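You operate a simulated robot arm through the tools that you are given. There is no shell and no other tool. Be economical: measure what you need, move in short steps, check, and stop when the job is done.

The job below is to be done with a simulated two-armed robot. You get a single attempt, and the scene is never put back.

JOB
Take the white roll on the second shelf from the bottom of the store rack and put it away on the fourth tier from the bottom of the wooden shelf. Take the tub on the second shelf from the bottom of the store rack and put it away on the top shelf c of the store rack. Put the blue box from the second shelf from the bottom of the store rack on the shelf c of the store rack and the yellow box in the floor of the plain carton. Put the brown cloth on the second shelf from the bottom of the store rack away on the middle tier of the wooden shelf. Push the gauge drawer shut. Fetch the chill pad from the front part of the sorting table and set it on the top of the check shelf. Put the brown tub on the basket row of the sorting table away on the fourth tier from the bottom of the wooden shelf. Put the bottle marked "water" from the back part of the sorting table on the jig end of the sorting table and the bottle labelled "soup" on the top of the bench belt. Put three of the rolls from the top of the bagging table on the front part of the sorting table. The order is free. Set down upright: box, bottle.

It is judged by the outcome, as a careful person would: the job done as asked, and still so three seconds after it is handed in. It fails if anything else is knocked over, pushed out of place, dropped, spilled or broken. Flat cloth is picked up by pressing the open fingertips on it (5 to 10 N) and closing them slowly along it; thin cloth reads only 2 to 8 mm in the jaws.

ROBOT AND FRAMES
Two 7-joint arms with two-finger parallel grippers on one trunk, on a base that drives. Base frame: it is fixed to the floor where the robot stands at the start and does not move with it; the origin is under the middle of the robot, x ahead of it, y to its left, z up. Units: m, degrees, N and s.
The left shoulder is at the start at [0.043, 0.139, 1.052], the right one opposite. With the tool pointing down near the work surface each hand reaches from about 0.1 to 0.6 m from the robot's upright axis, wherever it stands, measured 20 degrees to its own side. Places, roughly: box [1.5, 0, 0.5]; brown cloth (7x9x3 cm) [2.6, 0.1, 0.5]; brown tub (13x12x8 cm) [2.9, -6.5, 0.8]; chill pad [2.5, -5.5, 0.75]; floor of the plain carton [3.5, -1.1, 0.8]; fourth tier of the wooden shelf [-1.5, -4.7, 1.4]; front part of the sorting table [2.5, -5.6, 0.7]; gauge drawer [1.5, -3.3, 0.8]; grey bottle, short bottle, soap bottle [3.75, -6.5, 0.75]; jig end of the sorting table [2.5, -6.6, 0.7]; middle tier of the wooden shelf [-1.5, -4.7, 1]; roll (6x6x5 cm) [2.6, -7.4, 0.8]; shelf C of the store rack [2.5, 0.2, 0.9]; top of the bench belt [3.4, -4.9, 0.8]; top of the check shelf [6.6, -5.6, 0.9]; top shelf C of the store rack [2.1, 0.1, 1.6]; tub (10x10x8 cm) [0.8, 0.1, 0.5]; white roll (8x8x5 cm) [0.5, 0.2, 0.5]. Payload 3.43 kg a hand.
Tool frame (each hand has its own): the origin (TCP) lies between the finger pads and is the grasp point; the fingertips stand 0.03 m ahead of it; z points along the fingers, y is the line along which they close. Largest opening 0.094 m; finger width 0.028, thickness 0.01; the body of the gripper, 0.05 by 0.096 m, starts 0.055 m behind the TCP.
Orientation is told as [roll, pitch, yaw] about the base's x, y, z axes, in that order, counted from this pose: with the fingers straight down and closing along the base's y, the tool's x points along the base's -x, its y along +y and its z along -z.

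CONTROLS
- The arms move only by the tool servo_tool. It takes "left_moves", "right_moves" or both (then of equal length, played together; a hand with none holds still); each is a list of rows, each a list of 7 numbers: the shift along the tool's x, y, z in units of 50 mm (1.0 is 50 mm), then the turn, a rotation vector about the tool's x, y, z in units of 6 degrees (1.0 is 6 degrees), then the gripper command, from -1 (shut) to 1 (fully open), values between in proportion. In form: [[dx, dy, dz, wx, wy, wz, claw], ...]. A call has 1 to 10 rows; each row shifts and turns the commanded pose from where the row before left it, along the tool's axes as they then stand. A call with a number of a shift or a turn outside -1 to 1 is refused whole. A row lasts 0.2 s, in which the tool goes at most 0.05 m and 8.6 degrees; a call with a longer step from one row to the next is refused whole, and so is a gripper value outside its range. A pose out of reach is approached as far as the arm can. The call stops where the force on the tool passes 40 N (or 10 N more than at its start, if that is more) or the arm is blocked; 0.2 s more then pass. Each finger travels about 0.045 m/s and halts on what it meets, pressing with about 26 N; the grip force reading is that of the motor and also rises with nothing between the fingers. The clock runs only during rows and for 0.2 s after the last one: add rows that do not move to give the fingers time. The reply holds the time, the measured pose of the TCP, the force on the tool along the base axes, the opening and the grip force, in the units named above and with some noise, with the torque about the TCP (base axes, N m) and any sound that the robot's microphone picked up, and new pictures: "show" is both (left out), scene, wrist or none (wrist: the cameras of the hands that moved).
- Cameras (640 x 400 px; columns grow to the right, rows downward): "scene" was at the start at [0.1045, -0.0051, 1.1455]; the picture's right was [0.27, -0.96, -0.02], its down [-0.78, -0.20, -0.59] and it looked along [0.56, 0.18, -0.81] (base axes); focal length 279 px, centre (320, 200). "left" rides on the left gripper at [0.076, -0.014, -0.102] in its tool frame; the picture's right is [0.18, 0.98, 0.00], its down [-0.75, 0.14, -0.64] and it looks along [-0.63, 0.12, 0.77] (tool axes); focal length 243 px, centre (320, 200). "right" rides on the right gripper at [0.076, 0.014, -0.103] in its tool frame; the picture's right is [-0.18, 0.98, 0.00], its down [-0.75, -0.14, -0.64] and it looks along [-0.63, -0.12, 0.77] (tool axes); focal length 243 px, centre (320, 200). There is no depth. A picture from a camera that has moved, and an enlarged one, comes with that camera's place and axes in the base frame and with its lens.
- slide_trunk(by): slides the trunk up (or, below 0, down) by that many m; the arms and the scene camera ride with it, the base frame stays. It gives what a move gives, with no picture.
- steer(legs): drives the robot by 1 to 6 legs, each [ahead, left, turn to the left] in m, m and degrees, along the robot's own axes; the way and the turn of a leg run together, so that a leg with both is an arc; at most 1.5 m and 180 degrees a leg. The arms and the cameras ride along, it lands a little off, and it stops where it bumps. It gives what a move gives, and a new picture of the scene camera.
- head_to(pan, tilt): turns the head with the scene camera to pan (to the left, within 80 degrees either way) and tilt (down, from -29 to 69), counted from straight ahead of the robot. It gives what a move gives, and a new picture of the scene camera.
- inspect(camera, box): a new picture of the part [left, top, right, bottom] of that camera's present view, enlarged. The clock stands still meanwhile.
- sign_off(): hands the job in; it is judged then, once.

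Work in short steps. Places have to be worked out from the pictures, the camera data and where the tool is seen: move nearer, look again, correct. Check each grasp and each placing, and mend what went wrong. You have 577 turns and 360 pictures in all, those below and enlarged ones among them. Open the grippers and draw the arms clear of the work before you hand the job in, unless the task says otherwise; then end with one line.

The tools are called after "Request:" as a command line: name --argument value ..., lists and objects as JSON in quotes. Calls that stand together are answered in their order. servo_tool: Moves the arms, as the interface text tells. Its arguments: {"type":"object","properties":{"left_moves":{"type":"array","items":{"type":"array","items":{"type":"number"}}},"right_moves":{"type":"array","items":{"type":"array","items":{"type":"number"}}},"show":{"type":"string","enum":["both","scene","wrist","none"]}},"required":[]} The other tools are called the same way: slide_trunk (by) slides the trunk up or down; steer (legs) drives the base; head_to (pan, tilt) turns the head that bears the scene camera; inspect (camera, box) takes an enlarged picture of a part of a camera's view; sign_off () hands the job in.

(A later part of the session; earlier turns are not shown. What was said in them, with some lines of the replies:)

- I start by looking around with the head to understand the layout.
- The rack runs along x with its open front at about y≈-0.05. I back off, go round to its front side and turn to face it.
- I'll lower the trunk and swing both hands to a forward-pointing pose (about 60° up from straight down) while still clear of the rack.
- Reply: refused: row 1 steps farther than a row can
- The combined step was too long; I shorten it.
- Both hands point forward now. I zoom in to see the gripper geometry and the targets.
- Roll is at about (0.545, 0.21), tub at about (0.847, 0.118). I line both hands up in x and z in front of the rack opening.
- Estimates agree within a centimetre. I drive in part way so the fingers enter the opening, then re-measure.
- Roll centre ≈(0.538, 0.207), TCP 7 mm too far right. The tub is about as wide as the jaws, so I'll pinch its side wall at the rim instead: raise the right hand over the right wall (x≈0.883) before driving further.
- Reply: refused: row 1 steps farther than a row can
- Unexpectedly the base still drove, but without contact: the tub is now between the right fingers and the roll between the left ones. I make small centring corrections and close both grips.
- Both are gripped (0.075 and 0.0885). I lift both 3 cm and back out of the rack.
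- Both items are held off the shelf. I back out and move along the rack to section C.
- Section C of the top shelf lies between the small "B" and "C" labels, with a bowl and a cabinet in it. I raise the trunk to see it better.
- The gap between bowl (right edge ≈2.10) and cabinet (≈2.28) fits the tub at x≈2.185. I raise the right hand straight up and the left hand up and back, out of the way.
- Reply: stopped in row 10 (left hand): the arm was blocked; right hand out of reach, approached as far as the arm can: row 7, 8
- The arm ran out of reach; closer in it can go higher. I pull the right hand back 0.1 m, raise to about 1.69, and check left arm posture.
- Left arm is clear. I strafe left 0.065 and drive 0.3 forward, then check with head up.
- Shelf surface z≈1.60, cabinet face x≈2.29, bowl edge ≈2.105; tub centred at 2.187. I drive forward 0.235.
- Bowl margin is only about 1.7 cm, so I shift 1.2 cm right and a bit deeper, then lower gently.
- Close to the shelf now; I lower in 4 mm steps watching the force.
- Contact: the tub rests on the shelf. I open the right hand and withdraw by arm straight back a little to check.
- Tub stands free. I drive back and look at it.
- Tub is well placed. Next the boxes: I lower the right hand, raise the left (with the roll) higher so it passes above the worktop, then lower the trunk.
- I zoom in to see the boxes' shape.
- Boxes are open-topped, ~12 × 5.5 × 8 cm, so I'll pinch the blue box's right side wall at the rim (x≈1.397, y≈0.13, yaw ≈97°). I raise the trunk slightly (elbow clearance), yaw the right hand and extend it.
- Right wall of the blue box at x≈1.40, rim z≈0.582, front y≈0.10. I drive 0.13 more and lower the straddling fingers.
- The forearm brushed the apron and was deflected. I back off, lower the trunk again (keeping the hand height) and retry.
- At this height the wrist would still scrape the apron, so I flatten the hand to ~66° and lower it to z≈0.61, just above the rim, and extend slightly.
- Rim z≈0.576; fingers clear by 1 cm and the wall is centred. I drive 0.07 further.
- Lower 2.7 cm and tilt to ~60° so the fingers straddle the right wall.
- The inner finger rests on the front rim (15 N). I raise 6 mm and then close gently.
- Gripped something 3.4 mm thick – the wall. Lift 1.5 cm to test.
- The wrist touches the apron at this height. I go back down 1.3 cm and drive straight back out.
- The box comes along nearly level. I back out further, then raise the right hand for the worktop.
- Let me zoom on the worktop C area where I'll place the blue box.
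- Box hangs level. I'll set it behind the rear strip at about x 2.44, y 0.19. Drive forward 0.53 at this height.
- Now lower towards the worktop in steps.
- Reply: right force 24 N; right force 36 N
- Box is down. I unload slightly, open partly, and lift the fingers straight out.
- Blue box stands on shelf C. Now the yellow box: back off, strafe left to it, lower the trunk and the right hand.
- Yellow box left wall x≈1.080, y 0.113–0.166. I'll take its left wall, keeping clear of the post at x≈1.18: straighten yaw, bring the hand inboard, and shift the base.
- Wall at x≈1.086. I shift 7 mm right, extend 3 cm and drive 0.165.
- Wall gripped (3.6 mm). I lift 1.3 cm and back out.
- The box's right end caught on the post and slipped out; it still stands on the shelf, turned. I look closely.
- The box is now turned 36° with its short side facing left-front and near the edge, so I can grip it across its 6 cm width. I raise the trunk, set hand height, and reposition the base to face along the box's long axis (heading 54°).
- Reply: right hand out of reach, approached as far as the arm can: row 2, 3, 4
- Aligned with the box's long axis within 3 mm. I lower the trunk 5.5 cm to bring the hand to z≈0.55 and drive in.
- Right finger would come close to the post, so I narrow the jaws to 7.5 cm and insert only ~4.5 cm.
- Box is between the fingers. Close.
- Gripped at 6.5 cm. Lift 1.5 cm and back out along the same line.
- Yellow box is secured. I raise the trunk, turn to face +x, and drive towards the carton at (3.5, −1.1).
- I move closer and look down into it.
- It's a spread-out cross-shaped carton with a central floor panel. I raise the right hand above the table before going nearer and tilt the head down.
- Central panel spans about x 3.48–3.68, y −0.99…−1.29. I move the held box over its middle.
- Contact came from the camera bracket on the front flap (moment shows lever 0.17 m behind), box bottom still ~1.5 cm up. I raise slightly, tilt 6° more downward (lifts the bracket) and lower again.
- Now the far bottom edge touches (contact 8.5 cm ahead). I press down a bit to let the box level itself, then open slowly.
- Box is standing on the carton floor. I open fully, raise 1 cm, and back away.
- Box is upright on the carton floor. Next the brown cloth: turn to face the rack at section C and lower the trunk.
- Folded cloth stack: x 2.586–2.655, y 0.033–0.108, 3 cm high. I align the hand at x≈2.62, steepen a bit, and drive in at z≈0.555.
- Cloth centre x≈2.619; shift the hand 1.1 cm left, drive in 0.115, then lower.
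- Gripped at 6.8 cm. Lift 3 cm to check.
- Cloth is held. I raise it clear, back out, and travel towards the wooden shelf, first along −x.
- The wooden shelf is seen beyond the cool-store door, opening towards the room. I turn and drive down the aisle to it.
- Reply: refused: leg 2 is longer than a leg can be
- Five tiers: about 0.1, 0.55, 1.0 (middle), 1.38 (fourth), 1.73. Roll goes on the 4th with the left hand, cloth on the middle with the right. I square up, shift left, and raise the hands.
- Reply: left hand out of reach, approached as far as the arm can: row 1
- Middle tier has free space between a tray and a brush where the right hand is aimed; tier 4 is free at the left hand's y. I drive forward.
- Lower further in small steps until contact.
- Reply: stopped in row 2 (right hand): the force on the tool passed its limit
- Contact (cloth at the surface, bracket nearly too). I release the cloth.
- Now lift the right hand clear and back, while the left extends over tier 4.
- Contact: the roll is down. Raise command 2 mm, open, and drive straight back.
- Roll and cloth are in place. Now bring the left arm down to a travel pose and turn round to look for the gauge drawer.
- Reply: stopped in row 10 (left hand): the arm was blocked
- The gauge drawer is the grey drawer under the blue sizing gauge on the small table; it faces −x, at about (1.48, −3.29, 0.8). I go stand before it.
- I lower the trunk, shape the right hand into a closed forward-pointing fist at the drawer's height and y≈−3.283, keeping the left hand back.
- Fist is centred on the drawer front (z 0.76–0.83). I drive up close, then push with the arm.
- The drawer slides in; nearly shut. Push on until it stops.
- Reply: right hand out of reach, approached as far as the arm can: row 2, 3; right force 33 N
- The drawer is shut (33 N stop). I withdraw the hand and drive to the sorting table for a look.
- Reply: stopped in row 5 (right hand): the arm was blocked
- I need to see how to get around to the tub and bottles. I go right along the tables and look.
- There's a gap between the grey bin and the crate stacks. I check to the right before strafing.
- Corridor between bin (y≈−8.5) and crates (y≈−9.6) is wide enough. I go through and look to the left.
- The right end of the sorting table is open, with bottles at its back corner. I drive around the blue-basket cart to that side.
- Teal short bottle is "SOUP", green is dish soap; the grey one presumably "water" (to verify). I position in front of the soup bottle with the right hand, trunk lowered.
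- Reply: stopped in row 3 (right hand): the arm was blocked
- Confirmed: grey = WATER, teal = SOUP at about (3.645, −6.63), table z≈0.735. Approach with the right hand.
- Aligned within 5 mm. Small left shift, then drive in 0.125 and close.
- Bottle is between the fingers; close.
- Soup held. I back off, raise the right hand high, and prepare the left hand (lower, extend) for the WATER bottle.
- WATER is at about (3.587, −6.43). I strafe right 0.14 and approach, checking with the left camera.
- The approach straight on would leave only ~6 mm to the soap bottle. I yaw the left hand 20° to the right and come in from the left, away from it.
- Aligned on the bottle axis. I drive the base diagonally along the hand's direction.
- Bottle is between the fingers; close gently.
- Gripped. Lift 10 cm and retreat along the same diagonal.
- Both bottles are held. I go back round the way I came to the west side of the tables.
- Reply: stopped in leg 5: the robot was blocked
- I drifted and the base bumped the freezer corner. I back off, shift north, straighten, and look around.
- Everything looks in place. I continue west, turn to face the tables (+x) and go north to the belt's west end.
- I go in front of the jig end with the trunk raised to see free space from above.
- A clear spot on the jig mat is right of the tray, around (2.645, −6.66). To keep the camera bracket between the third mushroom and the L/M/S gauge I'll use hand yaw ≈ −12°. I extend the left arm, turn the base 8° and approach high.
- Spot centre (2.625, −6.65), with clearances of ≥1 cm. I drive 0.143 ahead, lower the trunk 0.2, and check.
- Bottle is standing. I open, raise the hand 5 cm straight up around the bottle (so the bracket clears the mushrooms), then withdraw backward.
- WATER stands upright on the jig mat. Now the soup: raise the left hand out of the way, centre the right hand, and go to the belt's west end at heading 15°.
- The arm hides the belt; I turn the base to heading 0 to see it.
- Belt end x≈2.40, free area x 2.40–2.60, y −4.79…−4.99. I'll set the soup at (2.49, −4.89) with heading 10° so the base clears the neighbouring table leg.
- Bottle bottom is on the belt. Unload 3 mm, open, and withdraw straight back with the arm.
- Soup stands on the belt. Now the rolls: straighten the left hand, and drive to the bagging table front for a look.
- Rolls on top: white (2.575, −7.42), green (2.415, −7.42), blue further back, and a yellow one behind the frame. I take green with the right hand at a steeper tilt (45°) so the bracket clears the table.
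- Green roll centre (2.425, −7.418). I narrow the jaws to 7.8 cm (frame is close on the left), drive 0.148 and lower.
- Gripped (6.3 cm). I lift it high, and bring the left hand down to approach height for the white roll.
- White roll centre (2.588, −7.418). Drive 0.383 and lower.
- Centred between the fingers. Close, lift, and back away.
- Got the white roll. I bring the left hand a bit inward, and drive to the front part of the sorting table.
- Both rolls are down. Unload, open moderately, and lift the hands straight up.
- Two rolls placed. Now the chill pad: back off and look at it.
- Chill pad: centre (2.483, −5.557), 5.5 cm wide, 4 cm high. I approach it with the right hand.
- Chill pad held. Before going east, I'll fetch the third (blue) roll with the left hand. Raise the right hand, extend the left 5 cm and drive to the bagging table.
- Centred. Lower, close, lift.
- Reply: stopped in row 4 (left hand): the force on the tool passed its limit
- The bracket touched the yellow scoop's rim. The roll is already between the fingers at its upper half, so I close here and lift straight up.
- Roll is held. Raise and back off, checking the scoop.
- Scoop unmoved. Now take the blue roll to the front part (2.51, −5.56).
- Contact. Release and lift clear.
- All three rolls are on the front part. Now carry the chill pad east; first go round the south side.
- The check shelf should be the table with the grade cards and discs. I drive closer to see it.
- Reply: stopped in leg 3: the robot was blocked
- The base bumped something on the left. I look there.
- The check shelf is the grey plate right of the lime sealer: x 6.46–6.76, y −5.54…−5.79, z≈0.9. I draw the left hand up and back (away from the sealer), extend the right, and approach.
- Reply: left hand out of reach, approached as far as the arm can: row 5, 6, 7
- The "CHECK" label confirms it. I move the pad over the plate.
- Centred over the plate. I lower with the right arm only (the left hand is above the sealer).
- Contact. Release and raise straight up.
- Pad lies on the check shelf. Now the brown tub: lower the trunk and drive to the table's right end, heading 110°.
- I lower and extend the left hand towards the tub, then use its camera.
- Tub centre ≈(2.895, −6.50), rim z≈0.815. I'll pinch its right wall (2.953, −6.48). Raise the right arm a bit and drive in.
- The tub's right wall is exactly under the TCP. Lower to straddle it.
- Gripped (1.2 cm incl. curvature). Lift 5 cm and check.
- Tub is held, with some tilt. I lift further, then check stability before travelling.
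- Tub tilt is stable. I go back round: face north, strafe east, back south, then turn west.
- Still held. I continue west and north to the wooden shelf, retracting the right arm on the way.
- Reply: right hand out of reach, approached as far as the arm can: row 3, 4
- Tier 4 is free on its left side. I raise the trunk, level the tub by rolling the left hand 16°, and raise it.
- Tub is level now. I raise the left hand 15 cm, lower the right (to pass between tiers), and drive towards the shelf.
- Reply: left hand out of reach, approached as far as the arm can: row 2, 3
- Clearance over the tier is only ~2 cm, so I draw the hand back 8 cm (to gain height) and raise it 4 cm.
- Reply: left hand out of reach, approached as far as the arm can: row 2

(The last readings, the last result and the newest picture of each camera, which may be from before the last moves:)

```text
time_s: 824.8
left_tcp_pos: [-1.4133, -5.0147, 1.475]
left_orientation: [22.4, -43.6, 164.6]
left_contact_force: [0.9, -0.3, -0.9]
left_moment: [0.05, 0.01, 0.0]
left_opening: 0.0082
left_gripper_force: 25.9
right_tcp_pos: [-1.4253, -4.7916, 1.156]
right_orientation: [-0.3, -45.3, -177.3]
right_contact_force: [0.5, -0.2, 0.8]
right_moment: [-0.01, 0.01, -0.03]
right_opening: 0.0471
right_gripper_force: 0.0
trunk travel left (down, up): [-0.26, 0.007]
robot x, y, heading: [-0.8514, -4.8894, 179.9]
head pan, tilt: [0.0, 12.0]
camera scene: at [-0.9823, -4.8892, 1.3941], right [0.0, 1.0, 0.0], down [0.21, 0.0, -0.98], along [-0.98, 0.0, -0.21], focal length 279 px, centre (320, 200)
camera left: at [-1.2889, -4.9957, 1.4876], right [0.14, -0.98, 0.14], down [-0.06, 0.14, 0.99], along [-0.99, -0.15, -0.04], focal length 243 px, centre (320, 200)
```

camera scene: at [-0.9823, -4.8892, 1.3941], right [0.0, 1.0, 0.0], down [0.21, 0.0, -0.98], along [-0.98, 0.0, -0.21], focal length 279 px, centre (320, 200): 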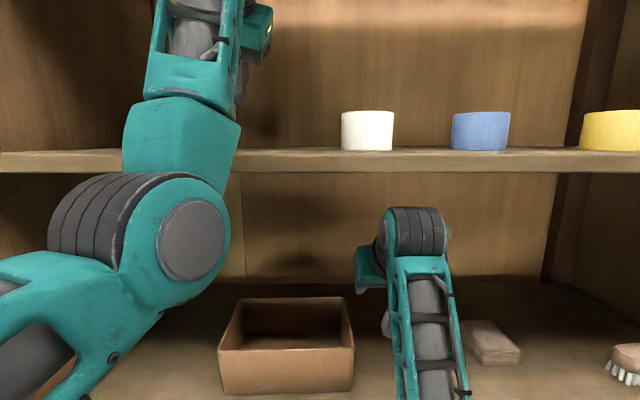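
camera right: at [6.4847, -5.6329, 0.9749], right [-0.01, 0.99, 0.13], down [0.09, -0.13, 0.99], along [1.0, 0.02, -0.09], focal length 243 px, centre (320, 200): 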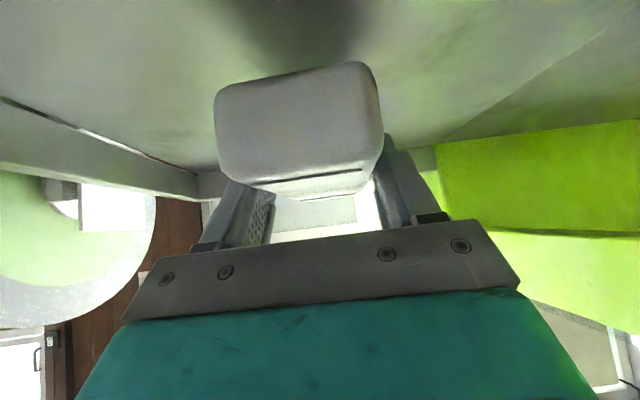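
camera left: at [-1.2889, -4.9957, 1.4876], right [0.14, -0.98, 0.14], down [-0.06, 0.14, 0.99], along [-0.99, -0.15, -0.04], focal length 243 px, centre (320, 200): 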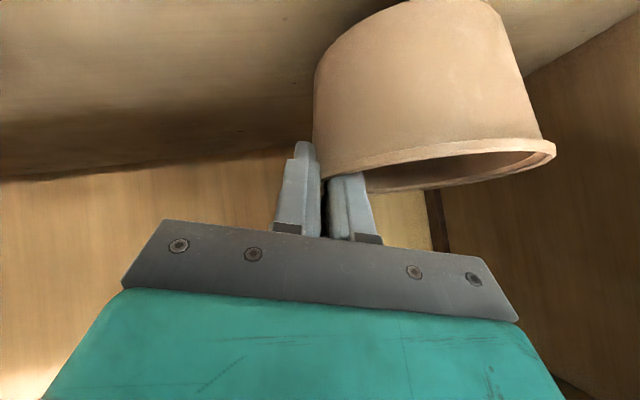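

Request:
servo_tool --left_moves '[[0.06, -0.024, 0.058, 0, 0, 0, -1], [0.06, -0.024, 0.058, 0, 0, 0, -1], [0, 0, 0, 0, 0, 0, -1]]' --show "none"

Request:
servo_tool --left_moves '[[0.06, -0.024, 0.058, 0, 0, 0, -1], [0, 0, 0, 0, 0, 0, -1]]' --show "none"

Request:
servo_tool --left_moves '[[0.06, -0.024, 0.058, 0, 0, 0, -1], [0, 0, 0, 0, 0, 0, -1]]' --show "wrist"

```text
time_s: 825.6
left_tcp_pos: [-1.4149, -5.0138, 1.4653]
left_orientation: [22.5, -43.7, 164.8]
left_contact_force: [-0.4, 0.3, -1.7]
left_moment: [0.07, -0.04, 0.02]
left_opening: 0.0083
left_gripper_force: 25.9
right_tcp_pos: [-1.4236, -4.7908, 1.1553]
right_orientation: [-0.3, -45.3, -177.4]
right_contact_force: [0.3, 0.7, 0.3]
right_moment: [-0.02, 0.0, 0.02]
right_opening: 0.0469
right_gripper_force: 0.0
trunk travel left (down, up): [-0.26, 0.007]
robot x, y, heading: [-0.8523, -4.8886, 179.9]
head pan, tilt: [0.0, 12.0]
```

```text
time_s: 826.2
left_tcp_pos: [-1.4146, -5.0131, 1.4613]
left_orientation: [22.5, -43.7, 164.7]
left_contact_force: [-0.1, -0.5, -0.3]
left_moment: [0.01, 0.0, 0.06]
left_opening: 0.0085
left_gripper_force: 26.4
right_tcp_pos: [-1.4241, -4.7905, 1.1564]
right_orientation: [-0.1, -45.3, -177.2]
right_contact_force: [-0.5, 0.4, 0.2]
right_moment: [0.01, 0.02, 0.01]
right_opening: 0.0468
right_gripper_force: 0.0
trunk travel left (down, up): [-0.26, 0.007]
robot x, y, heading: [-0.8543, -4.8929, 179.5]
head pan, tilt: [0.0, 12.0]
```

```text
time_s: 826.8
left_tcp_pos: [-1.4155, -5.0133, 1.4581]
left_orientation: [22.4, -43.7, 164.7]
left_contact_force: [-0.1, 0.6, -1.3]
left_moment: [0.07, 0.0, 0.0]
left_opening: 0.0083
left_gripper_force: 26.1
right_tcp_pos: [-1.4243, -4.7892, 1.1556]
right_orientation: [-0.2, -45.2, -177.3]
right_contact_force: [0.0, 0.0, 0.8]
right_moment: [-0.02, 0.0, -0.01]
right_opening: 0.0468
right_gripper_force: 0.0
trunk travel left (down, up): [-0.26, 0.007]
robot x, y, heading: [-0.8485, -4.8914, 179.9]
head pan, tilt: [0.0, 12.0]
camera left: at [-1.2911, -4.9943, 1.4699], right [0.14, -0.98, 0.14], down [-0.06, 0.14, 0.99], along [-0.99, -0.15, -0.04], focal length 243 px, centre (320, 200)
```

left: 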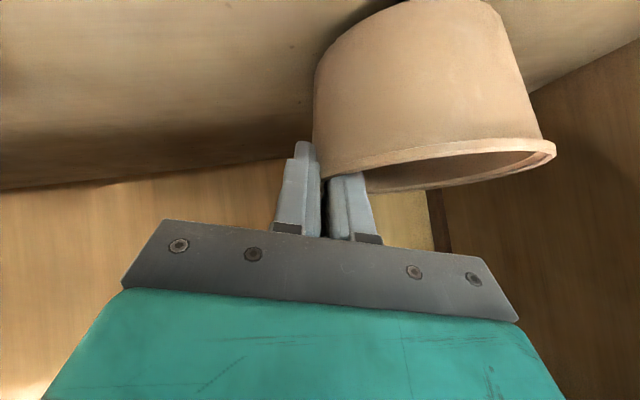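

Request:
servo_tool --left_moves '[[0.06, -0.024, 0.058, 0, 0, 0, -1], [0, 0, 0, 0, 0, 0, -1]]' --show "none"

Request:
servo_tool --left_moves '[[0.06, -0.024, 0.058, 0, 0, 0, -1], [0, 0, 0, 0, 0, 0, -1]]' --show "none"

Request:
servo_tool --left_moves '[[0.06, -0.024, 0.058, 0, 0, 0, -1], [0, 0, 0, 0, 0, 0, -1]]' --show "wrist"

```text
time_s: 827.4
left_tcp_pos: [-1.4173, -5.013, 1.4523]
left_orientation: [22.5, -43.7, 164.7]
left_contact_force: [0.2, -0.4, -0.6]
left_moment: [0.01, -0.03, -0.01]
left_opening: 0.0084
left_gripper_force: 25.4
right_tcp_pos: [-1.4238, -4.79, 1.1564]
right_orientation: [-0.2, -45.3, -177.3]
right_contact_force: [-0.1, -0.6, 0.7]
right_moment: [-0.02, 0.01, 0.0]
right_opening: 0.0472
right_gripper_force: 0.0
trunk travel left (down, up): [-0.26, 0.007]
robot x, y, heading: [-0.8469, -4.8901, 179.8]
head pan, tilt: [0.0, 12.0]
```

```text
time_s: 828.0
left_tcp_pos: [-1.4152, -5.0125, 1.4519]
left_orientation: [22.9, -44.2, 164.2]
left_contact_force: [-3.1, 2.6, 17.3]
left_moment: [-0.29, -0.23, 0.01]
left_opening: 0.0082
left_gripper_force: 25.8
right_tcp_pos: [-1.4232, -4.7894, 1.1562]
right_orientation: [-0.1, -45.4, -177.5]
right_contact_force: [-0.2, 0.7, 0.4]
right_moment: [0.05, -0.01, 0.01]
right_opening: 0.0467
right_gripper_force: 0.0
trunk travel left (down, up): [-0.26, 0.007]
robot x, y, heading: [-0.8522, -4.8887, 179.9]
head pan, tilt: [0.0, 12.0]
```

```text
time_s: 828.6
left_tcp_pos: [-1.4137, -5.01, 1.45]
left_orientation: [23.0, -44.3, 164.2]
left_contact_force: [-1.8, 8.6, 32.2]
left_moment: [-0.23, -0.52, 0.13]
left_opening: 0.009
left_gripper_force: 25.9
right_tcp_pos: [-1.4221, -4.7888, 1.1569]
right_orientation: [-0.1, -45.5, -177.4]
right_contact_force: [-0.6, -0.1, -0.1]
right_moment: [-0.01, 0.01, -0.02]
right_opening: 0.0469
right_gripper_force: 0.1
trunk travel left (down, up): [-0.26, 0.007]
robot x, y, heading: [-0.8478, -4.8886, 179.7]
head pan, tilt: [0.0, 12.0]
camera left: at [-1.2881, -4.9917, 1.4605], right [0.14, -0.98, 0.15], down [-0.05, 0.14, 0.99], along [-0.99, -0.14, -0.03], focal length 243 px, centre (320, 200)
```

left: 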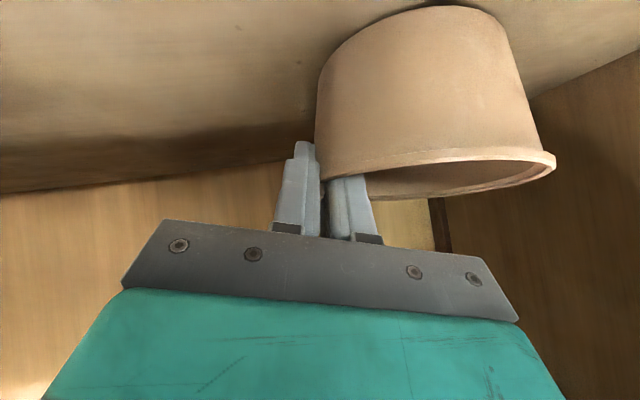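

Tub is on the tier. Unload, open partially, lift the fingers out.

Request:
servo_tool --left_moves '[[-0.09, 0.036, -0.087, 0, 0, 0, -1], [0, 0, 0, 0, 0, 0, -0.7], [0, 0, 0, 0, 0, 0, -0.35], [0, 0, 0, 0, 0, 0, -0.35], [-0.35, 0.14, -0.33, 0, 0, 0, -0.35], [-0.45, 0.18, -0.43, 0, 0, 0, -0.35], [-0.45, 0.18, -0.43, 0, 0, 0, -0.35], [0, 0, 0, 0, 0, 0, -0.35]]' --show "wrist"

```text
time_s: 830.4
left_tcp_pos: [-1.4166, -5.0142, 1.5377]
left_orientation: [22.4, -43.8, 164.7]
left_contact_force: [-0.4, 0.5, -0.4]
left_moment: [0.0, -0.03, 0.03]
left_opening: 0.0307
left_gripper_force: 0.0
right_tcp_pos: [-1.4227, -4.7908, 1.1552]
right_orientation: [-0.3, -45.4, -177.3]
right_contact_force: [-0.1, 0.3, 0.1]
right_moment: [0.03, 0.02, -0.04]
right_opening: 0.0468
right_gripper_force: 0.0
trunk travel left (down, up): [-0.26, 0.007]
robot x, y, heading: [-0.8515, -4.8901, 179.8]
head pan, tilt: [0.0, 12.0]
camera left: at [-1.2922, -4.9951, 1.5521], right [0.14, -0.98, 0.14], down [-0.06, 0.14, 0.99], along [-0.99, -0.15, -0.04], focal length 243 px, centre (320, 200)
```

left: 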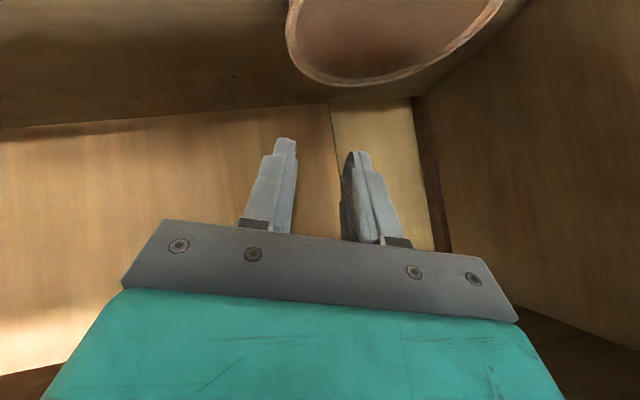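

Fingers are clear of the tub. I back straight out and look.

Request:
steer --legs '[[-0.7, 0, 0]]'

Request:
inspect --camera "scene" --box '[140, 40, 520, 280]'

```text
time_s: 834.4
left_tcp_pos: [-0.7032, -5.0123, 1.5408]
left_orientation: [22.6, -43.7, 164.3]
left_contact_force: [-0.7, 0.3, 0.0]
left_moment: [-0.05, 0.05, 0.0]
left_opening: 0.0307
left_gripper_force: 0.0
right_tcp_pos: [-0.7063, -4.788, 1.1557]
right_orientation: [-0.2, -45.4, -177.9]
right_contact_force: [-0.1, 0.4, -1.2]
right_moment: [-0.01, 0.04, 0.04]
right_opening: 0.0471
right_gripper_force: 0.0
trunk travel left (down, up): [-0.26, 0.007]
robot x, y, heading: [-0.1372, -4.8939, 179.3]
head pan, tilt: [0.0, 12.0]
camera scene: at [-0.2651, -4.8919, 1.3941], right [0.01, 1.0, 0.0], down [0.21, 0.0, -0.98], along [-0.98, 0.01, -0.21], focal length 279 px, centre (320, 200)
```

scene: 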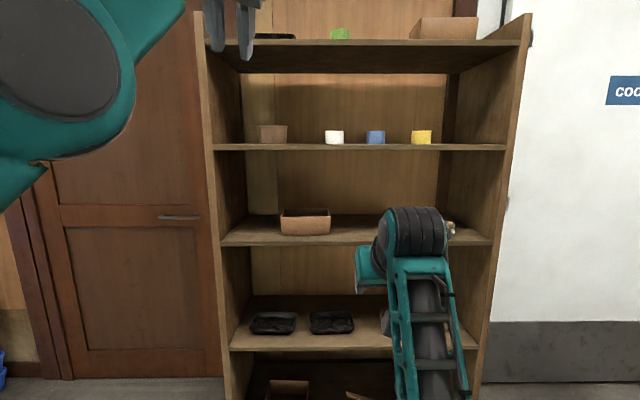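

```text
1.67 times, centred on (330, 160) of scene
camera zoom: at [-0.2651, -4.8919, 1.3941], right [0.01, 1.0, 0.0], down [0.21, 0.0, -0.98], along [-0.98, 0.01, -0.21], focal length 465 px, centre (303, 267)
```

zoom: 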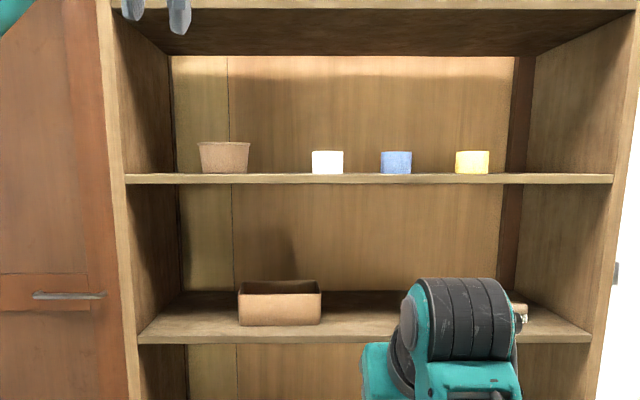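

The tub stands on tier 4 with everything else in order. I open both grippers, then hand in.

Request:
servo_tool --left_moves '[[0, 0, 0, 0, 0, 0, 1], [0, 0, 0, 0, 0, 0, 1], [0, 0, 0, 0, 0, 0, 1]]' --right_moves '[[0, 0, 0, 0, 0, 0, 1], [0, 0, 0, 0, 0, 0, 1], [0, 0, 0, 0, 0, 0, 1]]' --show "none"

Request:
steer --legs '[[-0.2, 0.15, 0]]'

```text
time_s: 835.1
left_tcp_pos: [-0.7031, -5.0125, 1.54]
left_orientation: [22.3, -43.7, 164.3]
left_contact_force: [0.6, -0.5, 0.6]
left_moment: [0.03, 0.02, 0.02]
left_opening: 0.0939
left_gripper_force: 0.2
right_tcp_pos: [-0.7065, -4.7886, 1.1553]
right_orientation: [-0.1, -45.4, -177.8]
right_contact_force: [-0.2, -0.4, 0.3]
right_moment: [0.01, 0.0, 0.01]
right_opening: 0.094
right_gripper_force: 0.1
trunk travel left (down, up): [-0.26, 0.007]
robot x, y, heading: [-0.1358, -4.8927, 179.6]
head pan, tilt: [0.0, 12.0]
```

```text
time_s: 837.0
left_tcp_pos: [-0.5051, -5.1638, 1.5407]
left_orientation: [22.4, -43.6, 164.2]
left_contact_force: [0.1, 0.0, -1.1]
left_moment: [0.01, 0.07, 0.01]
left_opening: 0.0939
left_gripper_force: 0.0
right_tcp_pos: [-0.5075, -4.9409, 1.1555]
right_orientation: [-0.4, -45.3, -177.8]
right_contact_force: [0.7, -0.1, 1.1]
right_moment: [0.0, 0.0, 0.01]
right_opening: 0.0939
right_gripper_force: 0.0
trunk travel left (down, up): [-0.26, 0.007]
robot x, y, heading: [0.0634, -5.0445, 179.4]
head pan, tilt: [0.0, 12.0]
camera scene: at [-0.0677, -5.0432, 1.3941], right [0.01, 1.0, 0.0], down [0.21, 0.0, -0.98], along [-0.98, 0.01, -0.21], focal length 279 px, centre (320, 200)
```

scene: 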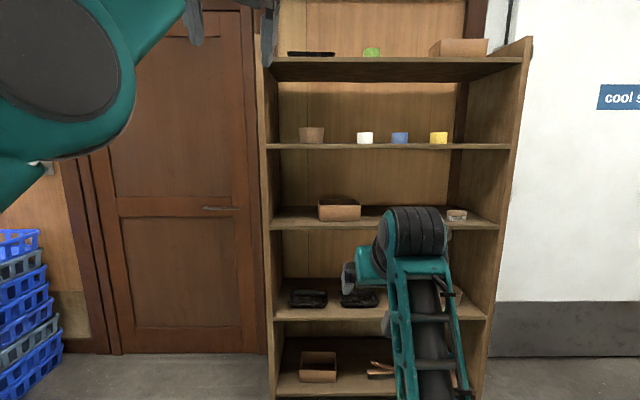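

All placements are done and the arms are clear; handing in.

Request:
sign_off

```text
The job is handed in.
```

I did every item on the list, and the job is handed in with the grippers open and the arms clear. Three things to know: the base bumped the freezer corner once and something near the blue crate stack once, and a hand bracket touched the yellow scoop. I saw nothing out of place in the views I took afterwards.
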